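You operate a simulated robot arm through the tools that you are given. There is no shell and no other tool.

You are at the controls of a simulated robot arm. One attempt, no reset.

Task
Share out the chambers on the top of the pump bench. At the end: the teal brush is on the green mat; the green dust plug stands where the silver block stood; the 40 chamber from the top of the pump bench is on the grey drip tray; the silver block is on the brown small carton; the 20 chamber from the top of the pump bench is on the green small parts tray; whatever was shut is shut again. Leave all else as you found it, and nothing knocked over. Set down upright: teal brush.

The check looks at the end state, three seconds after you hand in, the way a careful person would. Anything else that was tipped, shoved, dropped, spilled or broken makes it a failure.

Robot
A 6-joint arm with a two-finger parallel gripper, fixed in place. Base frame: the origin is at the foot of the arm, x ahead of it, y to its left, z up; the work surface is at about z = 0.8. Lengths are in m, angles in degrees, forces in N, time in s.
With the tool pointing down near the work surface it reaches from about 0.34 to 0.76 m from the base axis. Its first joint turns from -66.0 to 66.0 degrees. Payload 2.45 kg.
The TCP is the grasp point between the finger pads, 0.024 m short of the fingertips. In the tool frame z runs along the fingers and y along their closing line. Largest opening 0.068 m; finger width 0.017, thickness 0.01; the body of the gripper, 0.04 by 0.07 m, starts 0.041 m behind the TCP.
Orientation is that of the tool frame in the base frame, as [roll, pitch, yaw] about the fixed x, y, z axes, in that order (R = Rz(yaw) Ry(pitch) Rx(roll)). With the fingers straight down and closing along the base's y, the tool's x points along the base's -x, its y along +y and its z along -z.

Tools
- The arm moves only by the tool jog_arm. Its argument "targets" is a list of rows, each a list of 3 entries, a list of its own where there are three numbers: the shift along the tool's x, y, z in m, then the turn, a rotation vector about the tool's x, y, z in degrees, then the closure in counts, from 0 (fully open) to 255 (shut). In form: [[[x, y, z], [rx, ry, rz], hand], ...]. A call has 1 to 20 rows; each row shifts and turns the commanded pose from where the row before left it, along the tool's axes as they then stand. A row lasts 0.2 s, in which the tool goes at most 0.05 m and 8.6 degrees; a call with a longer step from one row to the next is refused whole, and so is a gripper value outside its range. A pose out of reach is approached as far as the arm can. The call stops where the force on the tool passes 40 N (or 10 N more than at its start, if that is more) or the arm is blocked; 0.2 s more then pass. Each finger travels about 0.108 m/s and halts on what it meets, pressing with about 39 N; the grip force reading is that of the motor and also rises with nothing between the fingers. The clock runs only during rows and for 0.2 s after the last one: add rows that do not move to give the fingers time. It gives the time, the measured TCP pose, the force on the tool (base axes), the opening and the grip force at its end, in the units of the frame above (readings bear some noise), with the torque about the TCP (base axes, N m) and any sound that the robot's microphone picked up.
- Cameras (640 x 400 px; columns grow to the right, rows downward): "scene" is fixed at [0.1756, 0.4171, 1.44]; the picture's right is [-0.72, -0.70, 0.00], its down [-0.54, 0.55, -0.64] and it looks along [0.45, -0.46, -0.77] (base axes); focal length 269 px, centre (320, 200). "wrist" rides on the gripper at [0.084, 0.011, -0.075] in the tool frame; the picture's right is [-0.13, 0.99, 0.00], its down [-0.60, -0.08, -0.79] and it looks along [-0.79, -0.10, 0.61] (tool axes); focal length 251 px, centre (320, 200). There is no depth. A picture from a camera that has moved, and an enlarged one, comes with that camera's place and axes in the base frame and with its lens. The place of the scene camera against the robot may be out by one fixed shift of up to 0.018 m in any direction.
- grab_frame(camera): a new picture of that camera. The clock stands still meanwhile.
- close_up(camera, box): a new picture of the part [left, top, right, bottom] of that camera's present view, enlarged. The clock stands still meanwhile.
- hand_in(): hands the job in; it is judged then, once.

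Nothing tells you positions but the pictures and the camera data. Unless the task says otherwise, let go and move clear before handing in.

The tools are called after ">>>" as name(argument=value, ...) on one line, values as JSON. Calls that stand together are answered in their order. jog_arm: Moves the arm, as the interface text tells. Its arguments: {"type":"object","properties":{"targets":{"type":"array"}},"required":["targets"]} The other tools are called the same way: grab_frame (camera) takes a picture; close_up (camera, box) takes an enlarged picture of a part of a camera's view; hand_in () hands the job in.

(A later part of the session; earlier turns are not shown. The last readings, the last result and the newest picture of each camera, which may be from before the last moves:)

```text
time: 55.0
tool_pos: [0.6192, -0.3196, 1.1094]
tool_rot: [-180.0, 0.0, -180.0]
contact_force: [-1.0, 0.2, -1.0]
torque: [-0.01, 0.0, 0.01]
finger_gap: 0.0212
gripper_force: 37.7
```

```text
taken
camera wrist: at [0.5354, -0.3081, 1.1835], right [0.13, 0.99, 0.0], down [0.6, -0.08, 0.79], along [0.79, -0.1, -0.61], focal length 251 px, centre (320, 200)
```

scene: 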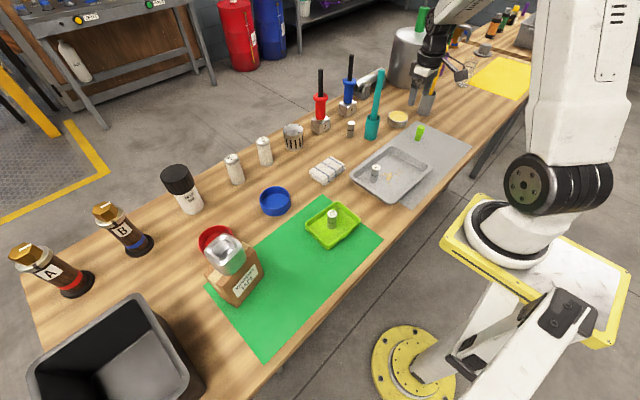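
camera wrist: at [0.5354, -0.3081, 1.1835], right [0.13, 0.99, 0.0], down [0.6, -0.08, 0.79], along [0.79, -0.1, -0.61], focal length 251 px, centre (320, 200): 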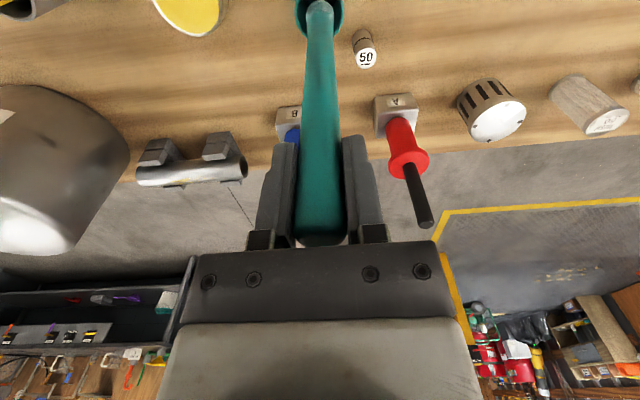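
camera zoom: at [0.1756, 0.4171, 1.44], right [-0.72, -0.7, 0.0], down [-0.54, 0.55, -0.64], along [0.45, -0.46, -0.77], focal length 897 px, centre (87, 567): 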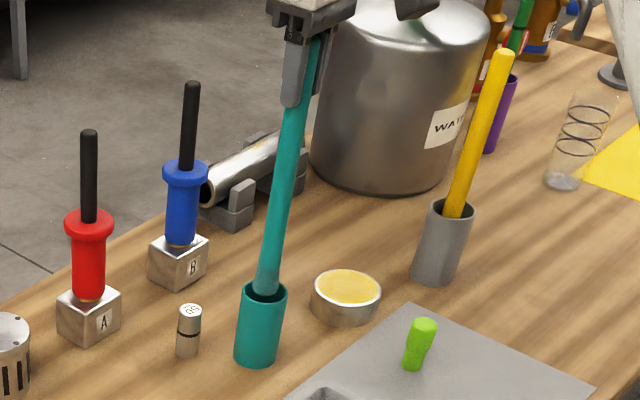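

>>> close_up(camera="scene", box=[355, 90, 405, 150])

>>> close_up(camera="wrist", box=[260, 0, 380, 75])

```text
6.67 times, centred on (380, 120) of scene
camera zoom: at [0.1756, 0.4171, 1.44], right [-0.72, -0.7, 0.0], down [-0.54, 0.55, -0.64], along [0.45, -0.46, -0.77], focal length 1794 px, centre (-80, 733)
```

zoom: 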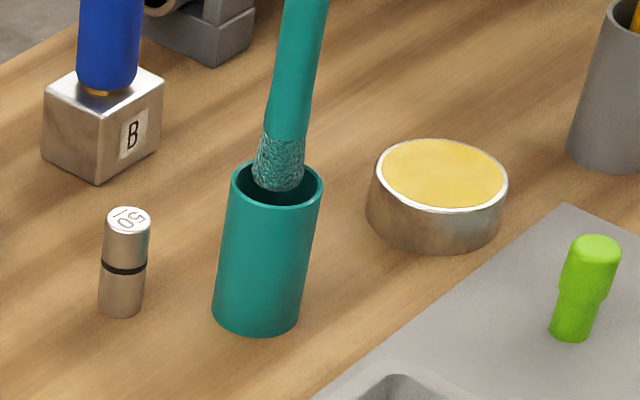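

```text
5.33 times, centred on (320, 38) of wrist
camera zoom: at [0.5354, -0.3081, 1.1835], right [0.13, 0.99, 0.0], down [0.6, -0.08, 0.79], along [0.79, -0.1, -0.61], focal length 1341 px, centre (320, 1067)
```

zoom: 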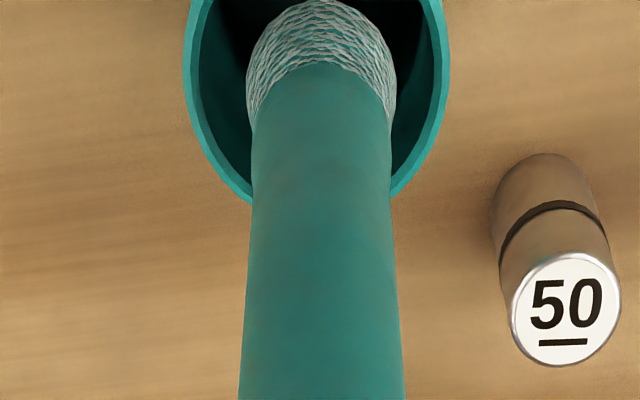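

The brush has a bristle end and was standing free in its holder, so it has a flat end to stand on; the holder stays where it is. I'll lift the brush fully clear of the cup and check again.

>>> jog_arm(targets=[[[0, 0, -0.015], [0, 0, 0], 255], [[0, 0, -0.015], [0, 0, 0], 255], [[0, 0, -0.015], [0, 0, 0], 255], [[0, 0, 0], [0, 0, 0], 255]])

>>> close_up(camera="scene", box=[340, 30, 420, 150])

>>> close_up(camera="wrist", box=[260, 0, 380, 75])

```text
time: 56.0
tool_pos: [0.6175, -0.3195, 1.1515]
tool_rot: [180.0, 0.0, 180.0]
contact_force: [0.0, -0.6, -0.4]
torque: [-0.04, 0.01, 0.03]
finger_gap: 0.0209
gripper_force: 38.1
```

```text
3.33 times, centred on (380, 90) of scene
camera zoom: at [0.1756, 0.4171, 1.44], right [-0.72, -0.7, 0.0], down [-0.54, 0.55, -0.64], along [0.45, -0.46, -0.77], focal length 897 px, centre (120, 567)
```

zoom: 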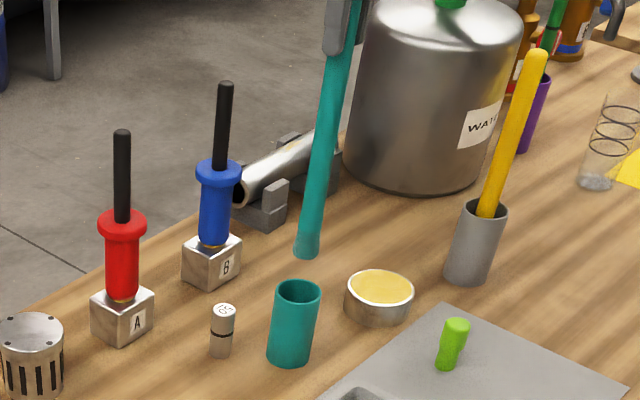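

```text
5.33 times, centred on (320, 38) of wrist
camera zoom: at [0.5348, -0.3084, 1.2263], right [0.13, 0.99, 0.0], down [0.6, -0.08, 0.79], along [0.79, -0.1, -0.61], focal length 1341 px, centre (320, 1067)
```

zoom: 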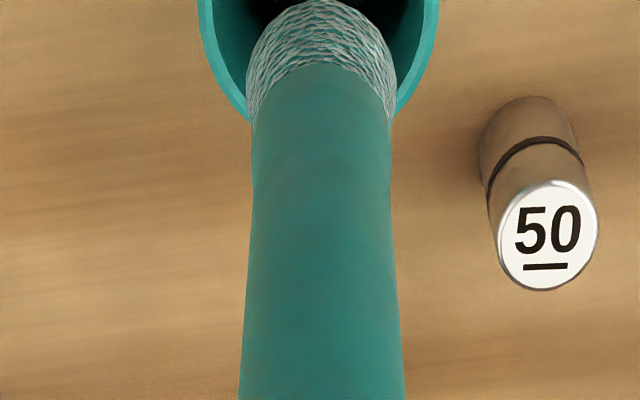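

The brush is clear of its holder and hangs vertical. I'll carry it high to above the free part of the green mat near (0.42, 0.23).

>>> jog_arm(targets=[[[0.01, 0.02, 0], [0, 0, 0], 255], [[0.0145, 0.0395, 0], [0, 0, 0], 255], [[0.0145, 0.0395, 0], [0, 0, 0], 255], [[0.0145, 0.0395, 0], [0, 0, 0], 255], [[0.0145, 0.0395, 0], [0, 0, 0], 255], [[0.0145, 0.0395, 0], [0, 0, 0], 255], [[0.0145, 0.0395, 0], [0, 0, 0], 255], [[0.0145, 0.0395, 0], [0, 0, 0], 255], [[0.0145, 0.0395, 0], [0, 0, 0], 255], [[0.0145, 0.0395, 0], [0, 0, 0], 255], [[0.0145, 0.0395, 0], [0, 0, 0], 255], [[0.0145, 0.0395, 0], [0, 0, 0], 255], [[0.0145, 0.0395, 0], [0, 0, 0], 255], [[0.0145, 0.03, 0], [0, 0, 0], 255], [[0.005, 0.015, 0], [0, 0, 0], 255], [[0, 0.01, 0], [0, 0, 0], 255], [[0, 0, 0], [0, 0, 0], 255], [[0, 0, 0], [0, 0, 0], 255]])

>>> grab_frame(camera="scene")

>>> grab_frame(camera="wrist")

```text
time: 59.8
tool_pos: [0.4169, 0.2286, 1.1516]
tool_rot: [179.9, 0.0, -179.9]
contact_force: [0.0, 0.6, -0.7]
torque: [-0.03, -0.01, 0.0]
finger_gap: 0.0208
gripper_force: 37.7
```

```text
taken
```

scene: 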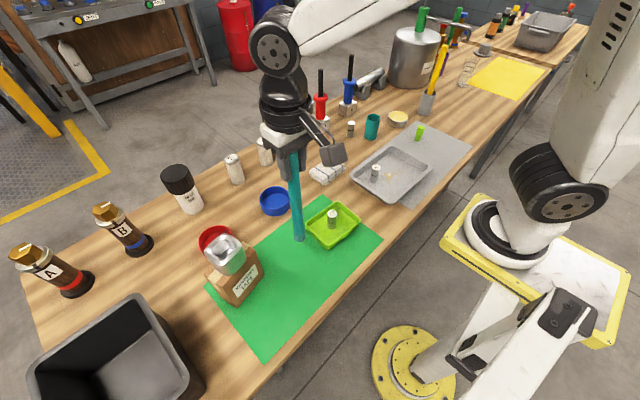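

```text
taken
camera wrist: at [0.3324, 0.2396, 1.2252], right [0.13, 0.99, 0.0], down [0.6, -0.08, 0.79], along [0.79, -0.1, -0.61], focal length 251 px, centre (320, 200)
```

wrist: 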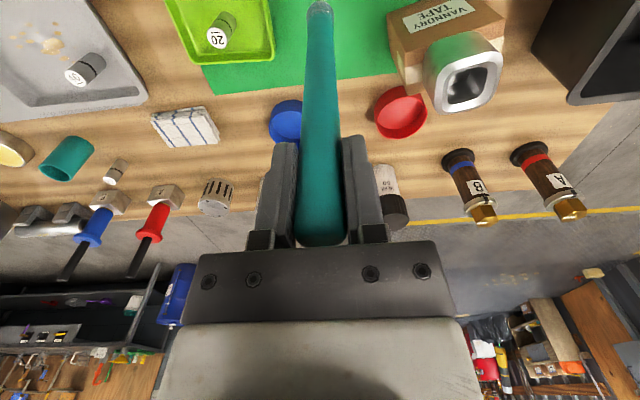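

The brush hangs above open green mat between the tray and carton. I'll lower it near the mat, then feel for contact in small steps.

>>> jog_arm(targets=[[[0, 0, 0.02], [0, 0, 0], 255], [[0, 0, 0.03], [0, 0, 0], 255], [[0, 0, 0.03], [0, 0, 0], 255], [[0, 0, 0.02], [0, 0, 0], 255], [[0, 0, 0.01], [0, 0, 0], 255], [[0, 0, 0.005], [0, 0, 0], 255], [[0, 0, 0], [0, 0, 0], 255]])

>>> close_up(camera="scene", box=[220, 140, 380, 300])

>>> close_up(camera="wrist", box=[220, 0, 420, 125])

```text
time: 61.4
tool_pos: [0.4148, 0.2302, 1.035]
tool_rot: [-180.0, -0.2, -180.0]
contact_force: [0.4, -0.2, -0.8]
torque: [0.0, -0.03, 0.02]
finger_gap: 0.0207
gripper_force: 37.9
```

```text
2.50 times, centred on (300, 220) of scene
camera zoom: at [0.1756, 0.4171, 1.44], right [-0.72, -0.7, 0.0], down [-0.54, 0.55, -0.64], along [0.45, -0.46, -0.77], focal length 673 px, centre (370, 150)
```

zoom: 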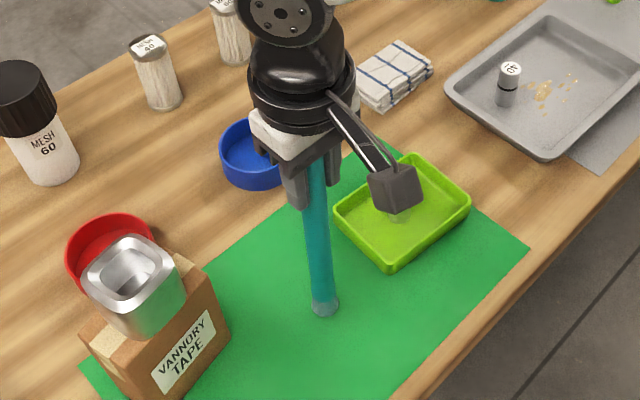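

```text
3.20 times, centred on (320, 62) of wrist
camera zoom: at [0.3316, 0.2415, 1.1093], right [0.13, 0.99, 0.0], down [0.6, -0.08, 0.79], along [0.79, -0.1, -0.61], focal length 805 px, centre (320, 640)
```

zoom: 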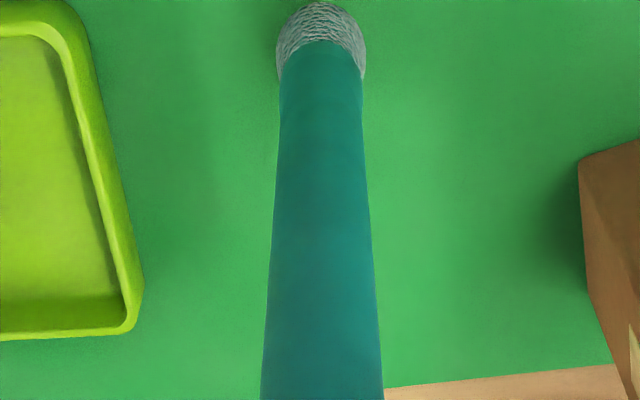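

>>> close_up(camera="scene", box=[270, 190, 330, 280])

```text
4.44 times, centred on (300, 235) of scene
camera zoom: at [0.1756, 0.4171, 1.44], right [-0.72, -0.7, 0.0], down [-0.54, 0.55, -0.64], along [0.45, -0.46, -0.77], focal length 1196 px, centre (409, 44)
```

zoom: 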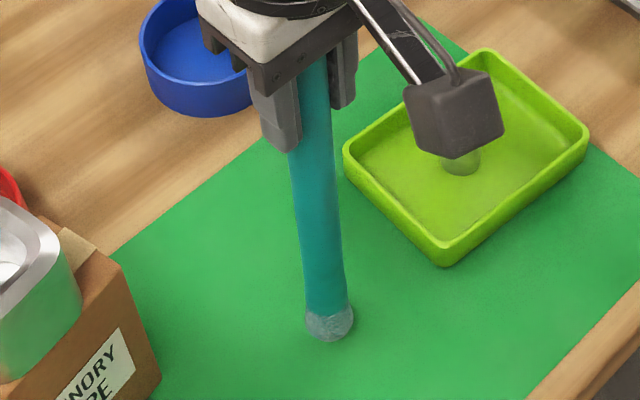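

The brush axis matches the true vertical in both views. I'll lower the last centimetre in small steps.

>>> jog_arm(targets=[[[0, 0, 0.003], [0, 0, 0], 255], [[0, 0, 0.003], [0, 0, 0], 255], [[0, 0, 0.002], [0, 0, 0], 255], [[0, 0, 0], [0, 0, 0], 255]])

```text
time: 62.4
tool_pos: [0.4157, 0.2292, 1.0278]
tool_rot: [180.0, 0.0, -179.9]
contact_force: [-0.2, 0.0, -1.1]
torque: [-0.03, -0.02, 0.0]
finger_gap: 0.0208
gripper_force: 38.4
```

>>> jog_arm(targets=[[[0, 0, 0.0015], [0, 0, 0], 255], [[0, 0, 0.0015], [0, 0, 0], 255], [[0, 0, 0], [0, 0, 0], 255]])

```text
time: 63.2
tool_pos: [0.4154, 0.2292, 1.0257]
tool_rot: [-180.0, 0.0, -180.0]
contact_force: [0.0, 1.1, -0.6]
torque: [0.02, -0.02, 0.04]
finger_gap: 0.0211
gripper_force: 38.4
```

>>> jog_arm(targets=[[[0, 0, 0.0015], [0, 0, 0], 255], [[0, 0, 0], [0, 0, 0], 255]])

```text
time: 63.8
tool_pos: [0.4154, 0.2287, 1.0232]
tool_rot: [180.0, 0.0, 179.9]
contact_force: [-0.1, 0.6, -0.3]
torque: [0.01, 0.02, 0.0]
finger_gap: 0.0211
gripper_force: 38.5
```

>>> jog_arm(targets=[[[0, 0, 0.001], [0, 0, 0], 255], [[0, 0, 0], [0, 0, 0], 255]])

```text
time: 64.4
tool_pos: [0.4138, 0.2274, 1.0231]
tool_rot: [-180.0, 0.0, -180.0]
contact_force: [0.4, 0.6, -0.2]
torque: [0.0, 0.0, 0.02]
finger_gap: 0.0211
gripper_force: 38.0
```

>>> jog_arm(targets=[[[0, 0, 0.001], [0, 0, 0], 255], [[0, 0, 0], [0, 0, 0], 255]])

>>> close_up(camera="scene", box=[280, 230, 330, 280])

```text
time: 65.0
tool_pos: [0.4153, 0.2287, 1.0226]
tool_rot: [-180.0, 0.0, -180.0]
contact_force: [0.6, 0.5, -0.8]
torque: [-0.02, 0.02, 0.03]
finger_gap: 0.0211
gripper_force: 38.2
```

```text
8.00 times, centred on (305, 255) of scene
camera zoom: at [0.1756, 0.4171, 1.44], right [-0.72, -0.7, 0.0], down [-0.54, 0.55, -0.64], along [0.45, -0.46, -0.77], focal length 2153 px, centre (440, -240)
```

zoom: 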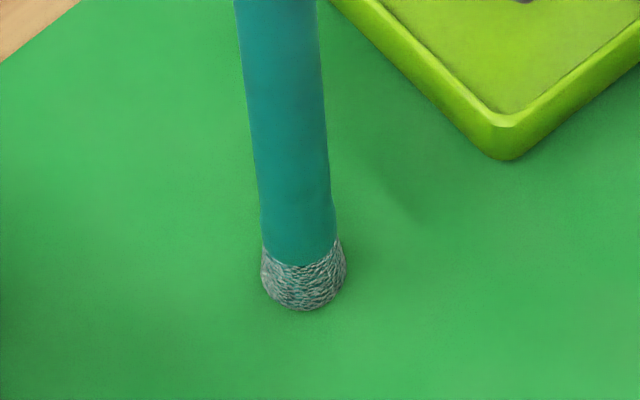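

>>> jog_arm(targets=[[[0, 0, 0.001], [0, 0, 0], 255], [[0, 0, 0], [0, 0, 0], 255]])

```text
time: 65.6
tool_pos: [0.4153, 0.2282, 1.0221]
tool_rot: [-180.0, 0.0, -179.9]
contact_force: [-0.1, -1.0, 2.1]
torque: [-0.06, 0.01, -0.04]
finger_gap: 0.021
gripper_force: 38.7
```

>>> jog_arm(targets=[[[0, 0, 0.0007], [0, 0, 0], 255], [[0, 0, 0], [0, 0, 0], 255]])

```text
time: 66.2
tool_pos: [0.4144, 0.2275, 1.0215]
tool_rot: [180.0, 0.0, 179.9]
contact_force: [-3.0, -0.4, 17.7]
torque: [-0.23, 0.72, -0.01]
finger_gap: 0.0212
gripper_force: 37.9
```

Contact confirmed. I'll back off to a light touch, then open the fingers in small increments.

>>> jog_arm(targets=[[[0, 0, -0.0007], [0, 0, 0], 255], [[0, 0, 0], [0, 0, 0], 255], [[0, 0, 0], [0, 0, 0], 255]])

```text
time: 67.0
tool_pos: [0.4155, 0.2289, 1.0197]
tool_rot: [179.9, 0.0, 180.0]
contact_force: [-2.7, -1.2, 19.1]
torque: [-0.16, 0.51, 0.02]
finger_gap: 0.0211
gripper_force: 38.2
```

>>> jog_arm(targets=[[[0, 0, -0.0008], [0, 0, 0], 255], [[0, 0, 0], [0, 0, 0], 255], [[0, 0, 0], [0, 0, 0], 255]])

```text
time: 67.8
tool_pos: [0.4148, 0.2275, 1.0206]
tool_rot: [-179.8, -0.1, -180.0]
contact_force: [0.5, -0.1, -0.5]
torque: [0.02, 0.03, -0.03]
finger_gap: 0.021
gripper_force: 37.7
```

>>> jog_arm(targets=[[[0, 0, 0.0003], [0, 0, 0], 255], [[0, 0, 0], [0, 0, 0], 172], [[0, 0, 0], [0, 0, 0], 168], [[0, 0, 0], [0, 0, 0], 160], [[0, 0, 0], [0, 0, 0], 150], [[0, 0, 0], [0, 0, 0], 150], [[0, 0, 0], [0, 0, 0], 150]])

>>> close_up(camera="scene", box=[270, 190, 330, 280])

>>> grab_frame(camera="wrist")

```text
time: 69.4
tool_pos: [0.4158, 0.2289, 1.0215]
tool_rot: [180.0, 0.0, 179.9]
contact_force: [-0.3, 0.1, -0.7]
torque: [0.01, 0.01, 0.01]
finger_gap: 0.0279
gripper_force: 0.1
```

```text
4.44 times, centred on (300, 235) of scene
camera zoom: at [0.1756, 0.4171, 1.44], right [-0.72, -0.7, 0.0], down [-0.54, 0.55, -0.64], along [0.45, -0.46, -0.77], focal length 1196 px, centre (409, 44)
```

zoom: 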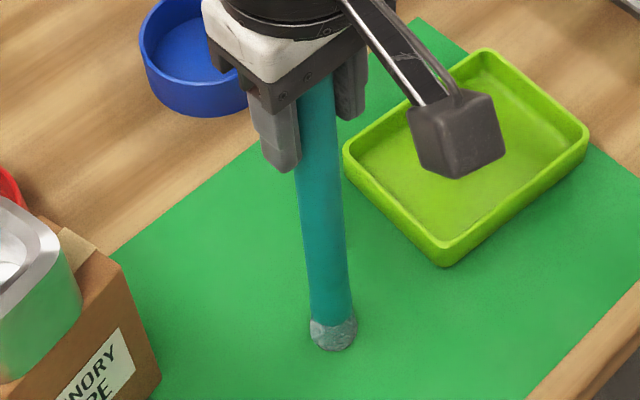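

```text
taken
camera wrist: at [0.3313, 0.2398, 1.096], right [0.13, 0.99, 0.0], down [0.6, -0.08, 0.79], along [0.79, -0.1, -0.61], focal length 251 px, centre (320, 200)
```

wrist: 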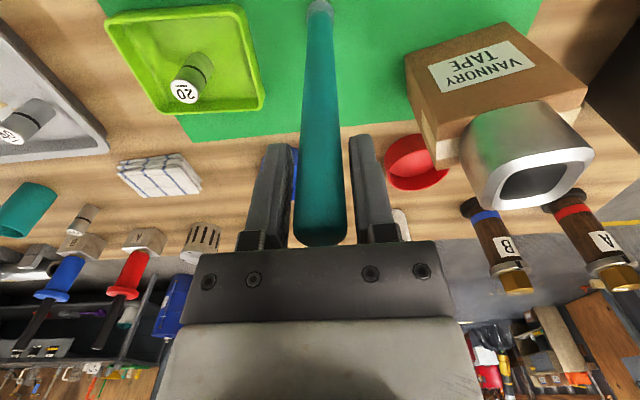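

The brush stands on its own with the fingers slightly open. I'll open fully and rise straight up off it.

>>> jog_arm(targets=[[[0, 0, 0], [0, 0, 0], 100], [[0, 0, 0], [0, 0, 0], 0], [[0, 0, 0], [0, 0, 0], 0], [[0, 0, -0.01], [0, 0, 0], 0], [[0, 0, -0.025], [0, 0, 0], 0], [[0, 0, -0.03], [0, 0, 0], 0], [[0, 0, -0.03], [0, 0, 0], 0], [[0, 0, 0], [0, 0, 0], 0]])

>>> grab_frame(camera="scene")

>>> grab_frame(camera="wrist")

```text
time: 71.2
tool_pos: [0.4164, 0.2296, 1.1159]
tool_rot: [180.0, 0.0, 179.9]
contact_force: [0.5, -0.2, -0.2]
torque: [0.02, 0.01, 0.01]
finger_gap: 0.0679
gripper_force: 0.1
```

```text
taken
```

scene: 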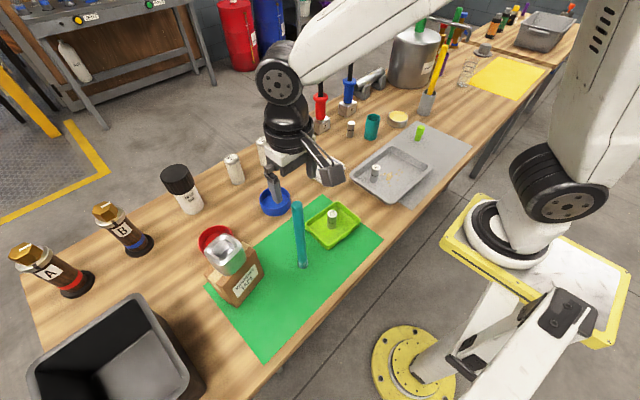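

```text
taken
camera wrist: at [0.3319, 0.2399, 1.1918], right [0.13, 0.99, 0.0], down [0.6, -0.08, 0.79], along [0.79, -0.1, -0.61], focal length 251 px, centre (320, 200)
```

wrist: 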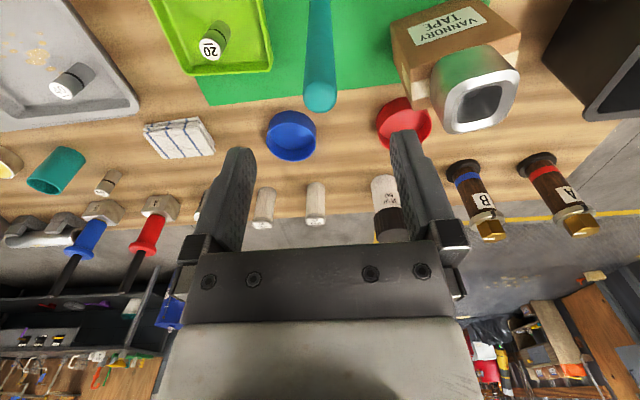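

The brush stands upright on the mat. Next is the green dust plug; I'll travel high across to near (0.42, -0.40) and look at it.

>>> jog_arm(targets=[[[0, -0.04, 0], [0, 0, 0], 0], [[0, -0.045, 0], [0, 0, 0], 0], [[0, -0.045, 0], [0, 0, 0], 0], [[0, -0.045, 0], [0, 0, 0], 0], [[0, -0.045, 0], [0, 0, 0], 0], [[0, -0.045, 0], [0, 0, 0], 0], [[0, -0.045, 0], [0, 0, 0], 0], [[0, -0.045, 0], [0, 0, 0], 0], [[0, -0.045, 0], [0, 0, 0], 0], [[0, -0.045, 0], [0, 0, 0], 0], [[0, -0.045, 0], [0, 0, 0], 0], [[0, -0.045, 0], [0, 0, 0], 0], [[0, -0.045, 0], [0, 0, 0], 0], [[0, -0.045, 0], [0, 0, 0], 0], [[0, -0.02, 0.03], [0, 0, 0], 0], [[0, 0, 0.04], [0, 0, 0], 0], [[0, 0, 0.04], [0, 0, 0], 0], [[0, 0, 0], [0, 0, 0], 0]])

>>> grab_frame(camera="wrist")

>>> grab_frame(camera="scene")

```text
time: 75.0
tool_pos: [0.4175, -0.4192, 1.0072]
tool_rot: [180.0, 0.1, 179.9]
contact_force: [0.7, -0.3, 0.5]
torque: [0.0, 0.04, -0.01]
finger_gap: 0.0679
gripper_force: 0.1
```

```text
taken
camera wrist: at [0.3342, -0.4088, 1.0823], right [0.13, 0.99, 0.0], down [0.6, -0.08, 0.79], along [0.79, -0.1, -0.61], focal length 251 px, centre (320, 200)
```

wrist: 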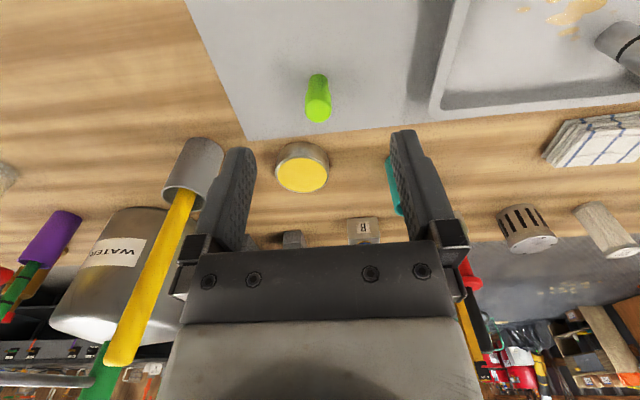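

```text
taken
```

scene: 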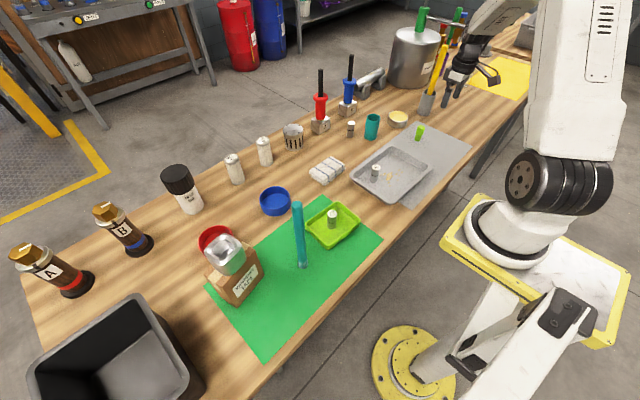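

>>> close_up(camera="wrist", box=[280, 60, 360, 140])

>>> close_up(camera="scene", box=[395, 110, 445, 150])

```text
5.00 times, centred on (320, 100) of wrist
camera zoom: at [0.3342, -0.4088, 1.0823], right [0.13, 0.99, 0.0], down [0.6, -0.08, 0.79], along [0.79, -0.1, -0.61], focal length 1257 px, centre (320, 700)
```

zoom: 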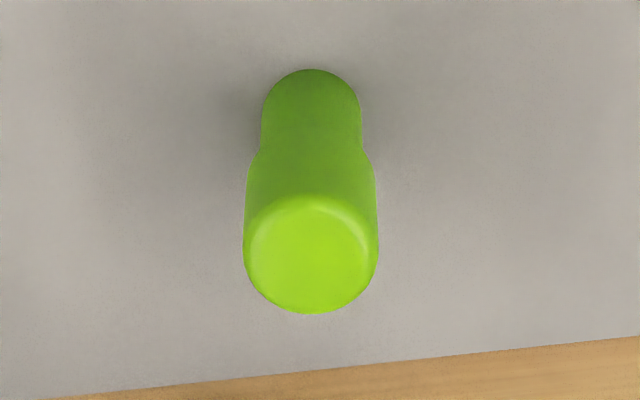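

```text
10.00 times, centred on (420, 130) of scene
camera zoom: at [0.1756, 0.4171, 1.44], right [-0.72, -0.7, 0.0], down [-0.54, 0.55, -0.64], along [0.45, -0.46, -0.77], focal length 2691 px, centre (-680, 900)
```

zoom: 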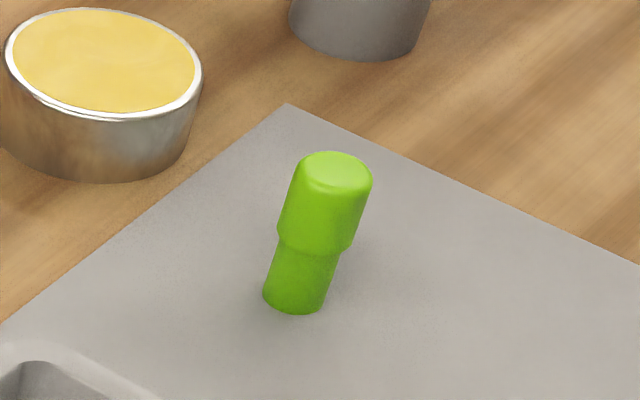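

The plug stands at about (0.480, -0.430), top near z = 0.855. Because its destination is at the edge of reach, I'll use the same 10° outward tilt about the closing axis for both pick and place, so it stays upright.

>>> jog_arm(targets=[[[0, 0, 0], [0, -5, 0], 0], [[0, 0, 0], [0, -5, 0], 0], [[-0.01055, -0.0025, 0.0291], [0, 0, 0], 0], [[-0.01055, -0.0025, 0.0291], [0, 0, 0], 0], [[-0.01055, -0.0025, 0.0291], [0, 0, 0], 0], [[-0.01055, -0.0025, 0.0291], [0, 0, 0], 0], [[0, 0, 0], [0, 0, 0], 0]])

>>> grab_frame(camera="wrist")

>>> close_up(camera="scene", box=[370, 80, 470, 160])

```text
time: 76.6
tool_pos: [0.4791, -0.4247, 0.8997]
tool_rot: [-180.0, 10.0, -180.0]
contact_force: [0.5, 0.0, -0.5]
torque: [-0.01, -0.01, -0.01]
finger_gap: 0.068
gripper_force: 0.1
```

```text
taken
camera wrist: at [0.3838, -0.4132, 0.9582], right [0.13, 0.99, 0.02], down [0.46, -0.08, 0.89], along [0.88, -0.1, -0.46], focal length 251 px, centre (320, 200)
```

wrist: 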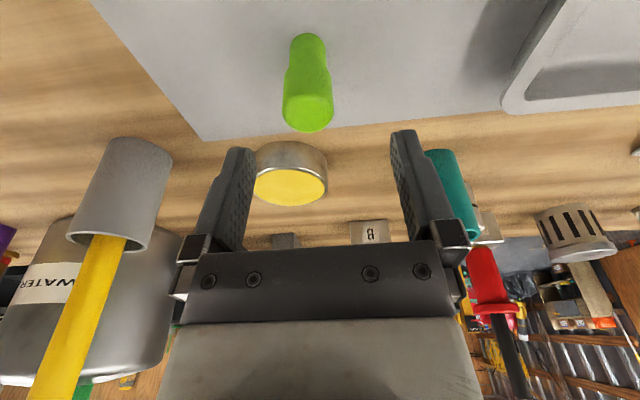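

```text
5.00 times, centred on (420, 120) of scene
camera zoom: at [0.1756, 0.4171, 1.44], right [-0.72, -0.7, 0.0], down [-0.54, 0.55, -0.64], along [0.45, -0.46, -0.77], focal length 1346 px, centre (-180, 600)
```

zoom: 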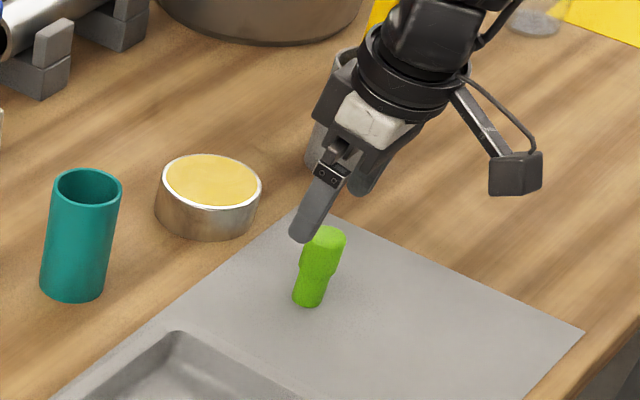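

>>> jog_arm(targets=[[[0, -0.0055, 0], [0, 0, 0], 0], [[0.0034, 0, 0.0193], [0, 0, 0], 0], [[0.0034, 0, 0.0193], [0, 0, 0], 0], [[0.0034, 0, 0.0193], [0, 0, 0], 0], [[0, 0, 0], [0, 0, 0], 0]])

>>> grab_frame(camera="wrist")

>>> close_up(camera="scene", box=[370, 80, 470, 160])

```text
time: 77.8
tool_pos: [0.4775, -0.4306, 0.8383]
tool_rot: [-180.0, 10.0, -180.0]
contact_force: [0.0, -0.3, 0.3]
torque: [0.01, 0.0, 0.0]
finger_gap: 0.0679
gripper_force: 0.0
```

```text
taken
camera wrist: at [0.3827, -0.4198, 0.8969], right [0.13, 0.99, 0.02], down [0.46, -0.08, 0.89], along [0.88, -0.1, -0.46], focal length 251 px, centre (320, 200)
```

wrist: 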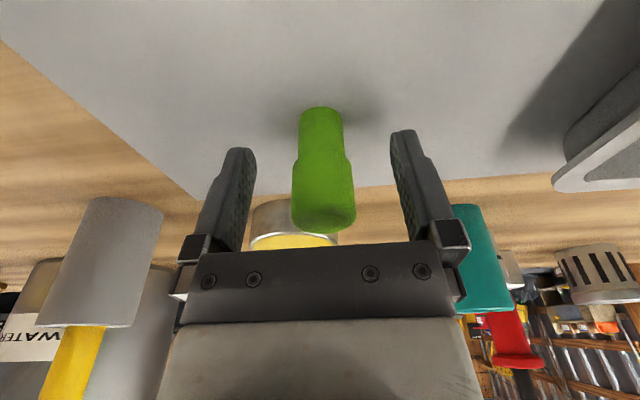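

```text
5.00 times, centred on (420, 120) of scene
camera zoom: at [0.1756, 0.4171, 1.44], right [-0.72, -0.7, 0.0], down [-0.54, 0.55, -0.64], along [0.45, -0.46, -0.77], focal length 1346 px, centre (-180, 600)
```

zoom: 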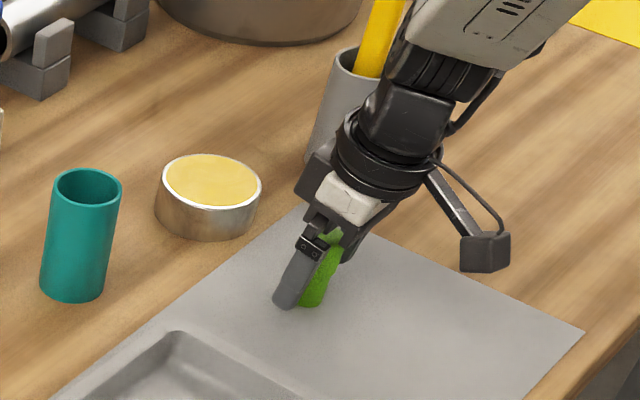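

The wide upper part of the plug sits at the grasp point. Closing, then lifting a little to check.

>>> jog_arm(targets=[[[0, 0.001, 0], [0, 0, 0], 0], [[0, 0, 0], [0, 0, 0], 120], [[0, 0, 0], [0, 0, 0], 255], [[0, 0, 0], [0, 0, 0], 255], [[0, 0, 0], [0, 0, 0], 255]])

>>> grab_frame(camera="wrist")

```text
time: 79.0
tool_pos: [0.4771, -0.4286, 0.8382]
tool_rot: [180.0, 9.9, 179.9]
contact_force: [0.9, 0.4, -0.3]
torque: [-0.01, 0.0, 0.05]
finger_gap: 0.0268
gripper_force: 38.5
```

```text
taken
camera wrist: at [0.382, -0.4187, 0.8974], right [0.13, 0.99, 0.02], down [0.46, -0.08, 0.89], along [0.88, -0.1, -0.46], focal length 251 px, centre (320, 200)
```

wrist: 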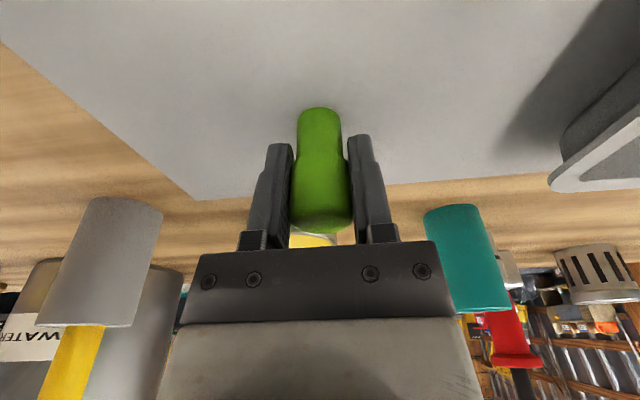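

The plug is gripped. I'll lift it to z ≈ 1.0 and carry it over toward the block's old spot, keeping the same tilt.

>>> jog_arm(targets=[[[-0.0035, 0, -0.02], [0, 0, 0], 255], [[-0.0071, 0, -0.0405], [0, 0, 0], 255], [[-0.0071, 0, -0.0405], [0, 0, 0], 255], [[-0.0071, 0, -0.0405], [0, 0, 0], 255], [[-0.0035, 0, -0.02], [0, 0, 0], 255], [[-0.01158, 0.04, 0.00204], [0, 0, 0], 255], [[-0.01158, 0.04, 0.00204], [0, 0, 0], 255], [[-0.01158, 0.04, 0.00204], [0, 0, 0], 255], [[-0.01158, 0.04, 0.00204], [0, 0, 0], 255], [[-0.01158, 0.04, 0.00204], [0, 0, 0], 255], [[-0.01158, 0.04, 0.00204], [0, 0, 0], 255], [[-0.01158, 0.04, 0.00204], [0, 0, 0], 255], [[0, 0, 0], [0, 0, 0], 255]])

>>> grab_frame(camera="scene")

>>> grab_frame(camera="wrist")

```text
time: 81.8
tool_pos: [0.5611, -0.1475, 1.0045]
tool_rot: [180.0, 9.9, 180.0]
contact_force: [-0.1, 0.0, 0.8]
torque: [0.0, -0.04, 0.03]
finger_gap: 0.027
gripper_force: 39.4
```

```text
taken
```

scene: 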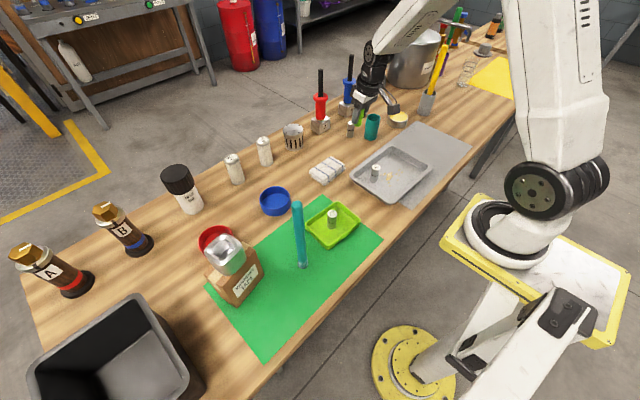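

```text
taken
camera wrist: at [0.4659, -0.1367, 1.0635], right [0.13, 0.99, 0.02], down [0.46, -0.08, 0.89], along [0.88, -0.1, -0.46], focal length 251 px, centre (320, 200)
```

wrist: 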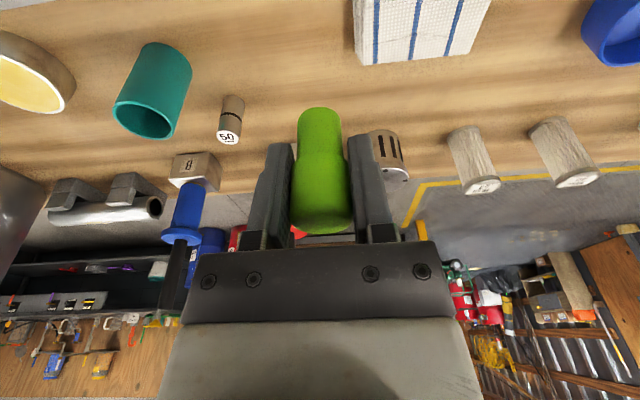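

>>> jog_arm(targets=[[[-0.00967, 0.0414, 0.0017], [0, 0, 0], 255], [[-0.00967, 0.0414, 0.0017], [0, 0, 0], 255], [[-0.00967, 0.0414, 0.0017], [0, 0, 0], 255], [[-0.00967, 0.0414, 0.0017], [0, 0, 0], 255], [[-0.00967, 0.0414, 0.0017], [0, 0, 0], 255], [[-0.00967, 0.0414, 0.0017], [0, 0, 0], 255], [[-0.00967, 0.0414, 0.0017], [0, 0, 0], 255], [[-0.00967, 0.0414, 0.0017], [0, 0, 0], 255], [[-0.00967, 0.0414, 0.0017], [0, 0, 0], 255], [[0, 0, 0], [0, 0, 0], 255]])

>>> grab_frame(camera="scene")

>>> grab_frame(camera="wrist")

```text
time: 84.0
tool_pos: [0.6464, 0.2253, 1.004]
tool_rot: [179.9, 9.9, 179.9]
contact_force: [0.0, -0.6, -0.5]
torque: [-0.01, 0.04, -0.01]
finger_gap: 0.0269
gripper_force: 39.0
```

```text
taken
```

scene: 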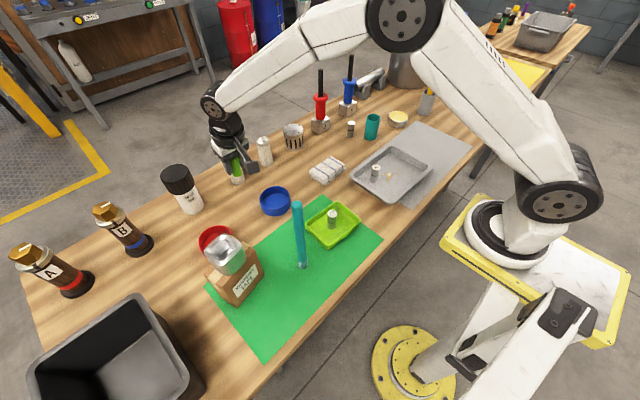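

```text
taken
camera wrist: at [0.5505, 0.2356, 1.0619], right [0.13, 0.99, 0.02], down [0.46, -0.08, 0.89], along [0.88, -0.1, -0.46], focal length 251 px, centre (320, 200)
```

wrist: 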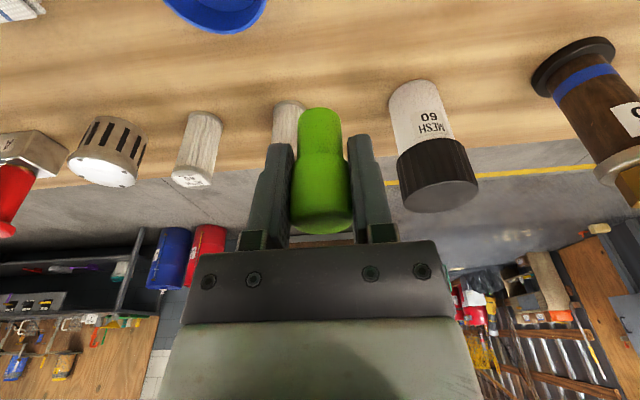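

>>> jog_arm(targets=[[[-0.0134, 0.0014, 0.0284], [0, 0, 0], 255], [[-0.0134, 0.0014, 0.0284], [0, 0, 0], 255], [[-0.0134, 0.0014, 0.0284], [0, 0, 0], 255], [[-0.0134, 0.0014, 0.0284], [0, 0, 0], 255], [[0, 0, 0], [0, 0, 0], 255]])

>>> grab_frame(camera="wrist")

>>> grab_frame(camera="scene")

```text
time: 85.2
tool_pos: [0.7206, 0.2281, 0.8996]
tool_rot: [-180.0, 10.0, -180.0]
contact_force: [0.1, 0.3, 0.1]
torque: [-0.01, -0.03, 0.02]
finger_gap: 0.0268
gripper_force: 39.3
```

```text
taken
camera wrist: at [0.625, 0.239, 0.9589], right [0.13, 0.99, 0.02], down [0.46, -0.08, 0.89], along [0.88, -0.1, -0.46], focal length 251 px, centre (320, 200)
```

wrist: 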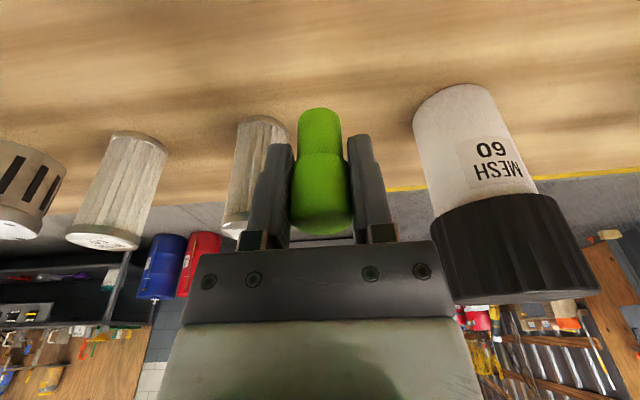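

```text
taken
```

scene: 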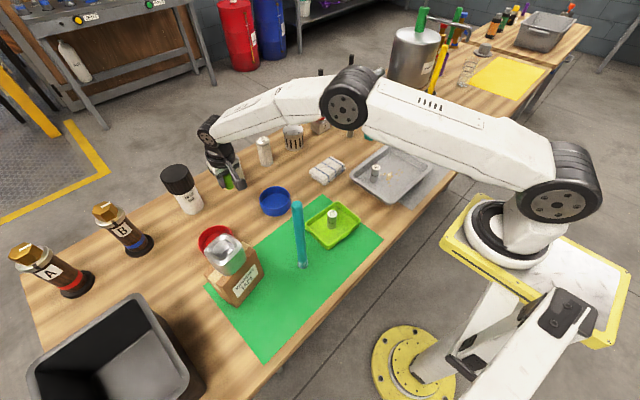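

>>> jog_arm(targets=[[[0.004, 0.0023, 0.018], [0, 0, 0], 255], [[0.004, 0, 0.018], [0, 0, 0], 255], [[0.0035, 0, 0.0175], [0, 0, 0], 255], [[0, 0, 0], [0, 0, 0], 255]])

>>> grab_frame(camera="wrist")

>>> close_up(camera="scene", box=[190, 120, 280, 220])

```text
time: 86.2
tool_pos: [0.7188, 0.2305, 0.845]
tool_rot: [180.0, 9.9, 180.0]
contact_force: [0.4, 0.1, 0.0]
torque: [0.0, -0.02, -0.02]
finger_gap: 0.0267
gripper_force: 39.1
```

```text
taken
camera wrist: at [0.6238, 0.2414, 0.9039], right [0.13, 0.99, 0.02], down [0.46, -0.08, 0.89], along [0.88, -0.1, -0.46], focal length 251 px, centre (320, 200)
```

wrist: 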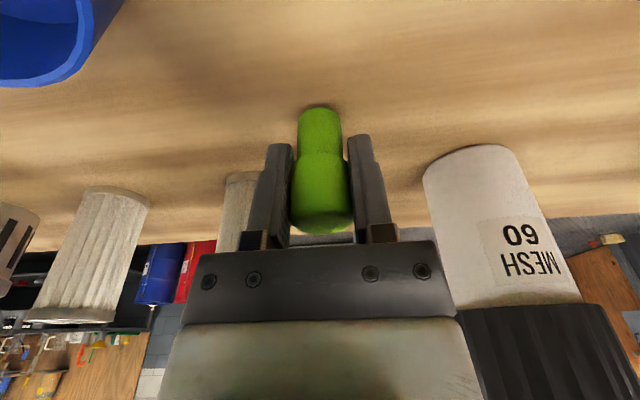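

```text
4.00 times, centred on (235, 170) of scene
camera zoom: at [0.1756, 0.4171, 1.44], right [-0.72, -0.7, 0.0], down [-0.54, 0.55, -0.64], along [0.45, -0.46, -0.77], focal length 1076 px, centre (660, 320)
```

zoom: 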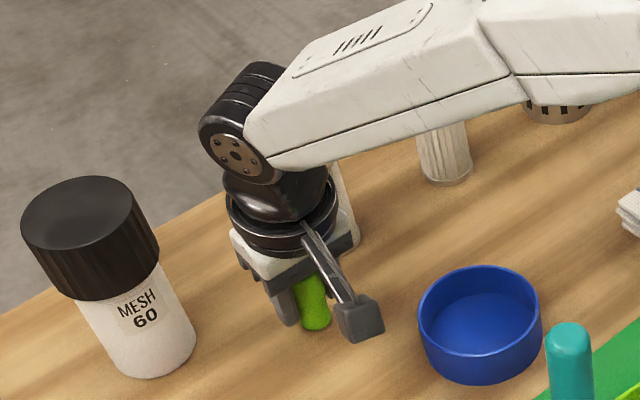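

>>> jog_arm(targets=[[[0.00035, 0, 0.00197], [0, 0, 0], 255], [[0.00035, 0, 0.00197], [0, 0, 0], 255], [[0.00017, 0, 0.00098], [0, 0, 0], 255], [[0, 0, 0], [0, 0, 0], 255]])

```text
time: 87.2
tool_pos: [0.7185, 0.2301, 0.8409]
tool_rot: [-180.0, 10.0, 180.0]
contact_force: [0.3, 0.4, -0.4]
torque: [0.03, 0.0, -0.03]
finger_gap: 0.0266
gripper_force: 39.1
```

>>> jog_arm(targets=[[[0.00026, 0, 0.0015], [0, 0, 0], 255], [[0, 0, 0], [0, 0, 0], 255]])

```text
time: 87.8
tool_pos: [0.7189, 0.2298, 0.8401]
tool_rot: [180.0, 9.9, 180.0]
contact_force: [0.6, -0.3, -0.1]
torque: [0.0, -0.03, -0.01]
finger_gap: 0.0269
gripper_force: 39.0
```

>>> jog_arm(targets=[[[0.00017, 0, 0.001], [0, 0, 0], 255], [[0, 0, 0], [0, 0, 0], 255]])

```text
time: 88.4
tool_pos: [0.7189, 0.2301, 0.8399]
tool_rot: [-180.0, 10.1, -180.0]
contact_force: [-0.1, 0.4, -0.3]
torque: [0.0, -0.03, 0.01]
finger_gap: 0.0266
gripper_force: 39.1
```

>>> jog_arm(targets=[[[0.00017, 0, 0.001], [0, 0, 0], 255], [[0, 0, 0], [0, 0, 0], 255]])

>>> close_up(camera="wrist", box=[270, 80, 370, 180])

```text
time: 89.0
tool_pos: [0.7193, 0.2299, 0.839]
tool_rot: [-180.0, 10.2, -179.9]
contact_force: [-1.0, -1.2, 5.2]
torque: [-0.06, 0.06, 0.01]
finger_gap: 0.0268
gripper_force: 38.6
```

```text
4.00 times, centred on (320, 130) of wrist
camera zoom: at [0.6239, 0.2416, 0.897], right [0.13, 0.99, 0.02], down [0.46, -0.08, 0.89], along [0.88, -0.1, -0.46], focal length 1006 px, centre (320, 480)
```

zoom: 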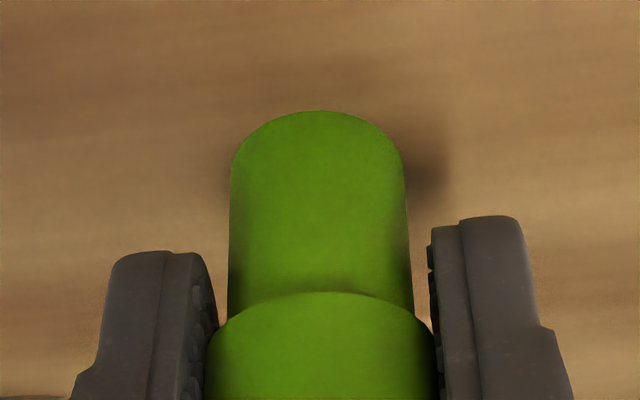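

Light contact of about 5 N: the plug's base is on the bench. I'll open the fingers gradually.

>>> jog_arm(targets=[[[-5e-05, 0, -0.0003], [0, 0, 0], 255], [[0, 0, 0], [0, 0, 0], 150], [[0, 0, 0], [0, 0, 0], 140], [[0, 0, 0], [0, 0, 0], 120], [[0, 0, 0], [0, 0, 0], 90], [[0, 0, 0], [0, 0, 0], 90]])

>>> grab_frame(camera="wrist")

>>> close_up(camera="scene", box=[190, 120, 280, 220])

```text
time: 90.4
tool_pos: [0.7186, 0.2301, 0.8387]
tool_rot: [179.9, 10.0, -179.9]
contact_force: [-0.3, 0.0, 0.0]
torque: [0.03, 0.02, 0.0]
finger_gap: 0.0438
gripper_force: 0.1
```

```text
taken
camera wrist: at [0.6236, 0.2414, 0.8975], right [0.13, 0.99, 0.02], down [0.46, -0.08, 0.89], along [0.88, -0.1, -0.46], focal length 251 px, centre (320, 200)
```

wrist: 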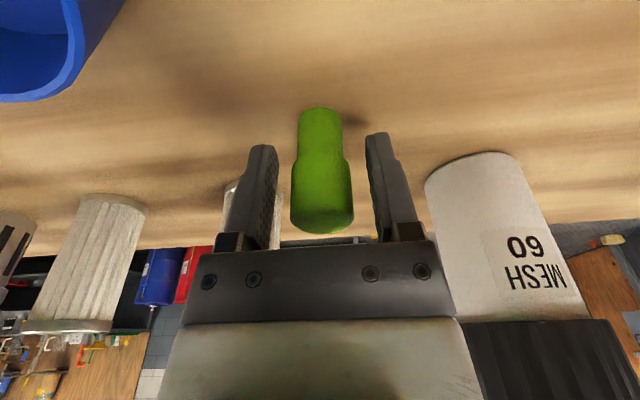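

```text
4.00 times, centred on (235, 170) of scene
camera zoom: at [0.1756, 0.4171, 1.44], right [-0.72, -0.7, 0.0], down [-0.54, 0.55, -0.64], along [0.45, -0.46, -0.77], focal length 1076 px, centre (660, 320)
```

zoom: 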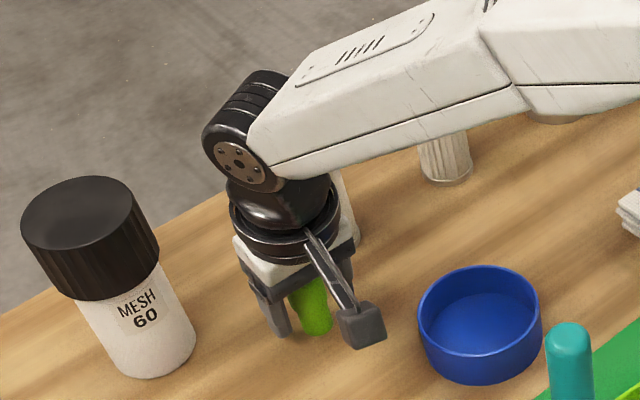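

The plug stands where the block was. I'll back the hand off along its own axis, then look everything over.

>>> jog_arm(targets=[[[0, 0, -0.015], [0, 0, 0], 90], [[0, 0, -0.025], [0, 0, 0], 90], [[0, 0, -0.035], [0, 0, 0], 60], [[0, 0, -0.035], [0, 0, 0], 0], [[0.01, 0, -0.035], [0, 0, 0], 0], [[0.02, 0, -0.01], [0, 0, 0], 0], [[0, 0, 0], [0, 0, 0], 0]])

>>> grab_frame(camera="wrist")

>>> grab_frame(camera="scene")

```text
time: 92.0
tool_pos: [0.6611, 0.2293, 0.9868]
tool_rot: [179.9, 10.0, 180.0]
contact_force: [-0.9, 0.2, 0.2]
torque: [-0.04, -0.02, 0.01]
finger_gap: 0.0681
gripper_force: 0.0
```

```text
taken
camera wrist: at [0.5665, 0.2417, 1.0463], right [0.13, 0.99, 0.02], down [0.46, -0.08, 0.89], along [0.88, -0.1, -0.46], focal length 251 px, centre (320, 200)
```

wrist: 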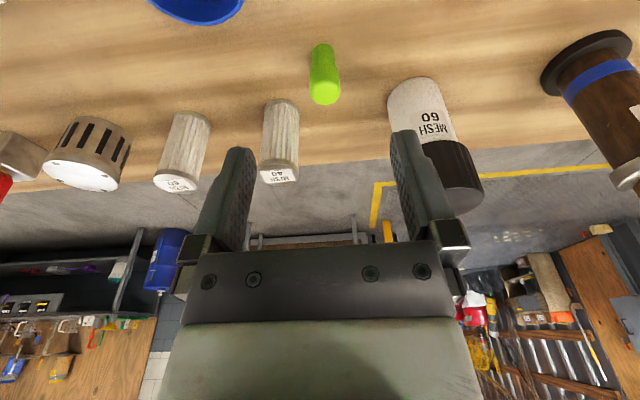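

```text
taken
```

scene: 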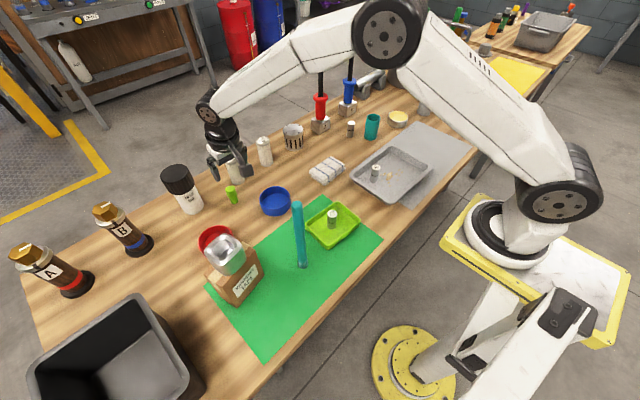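

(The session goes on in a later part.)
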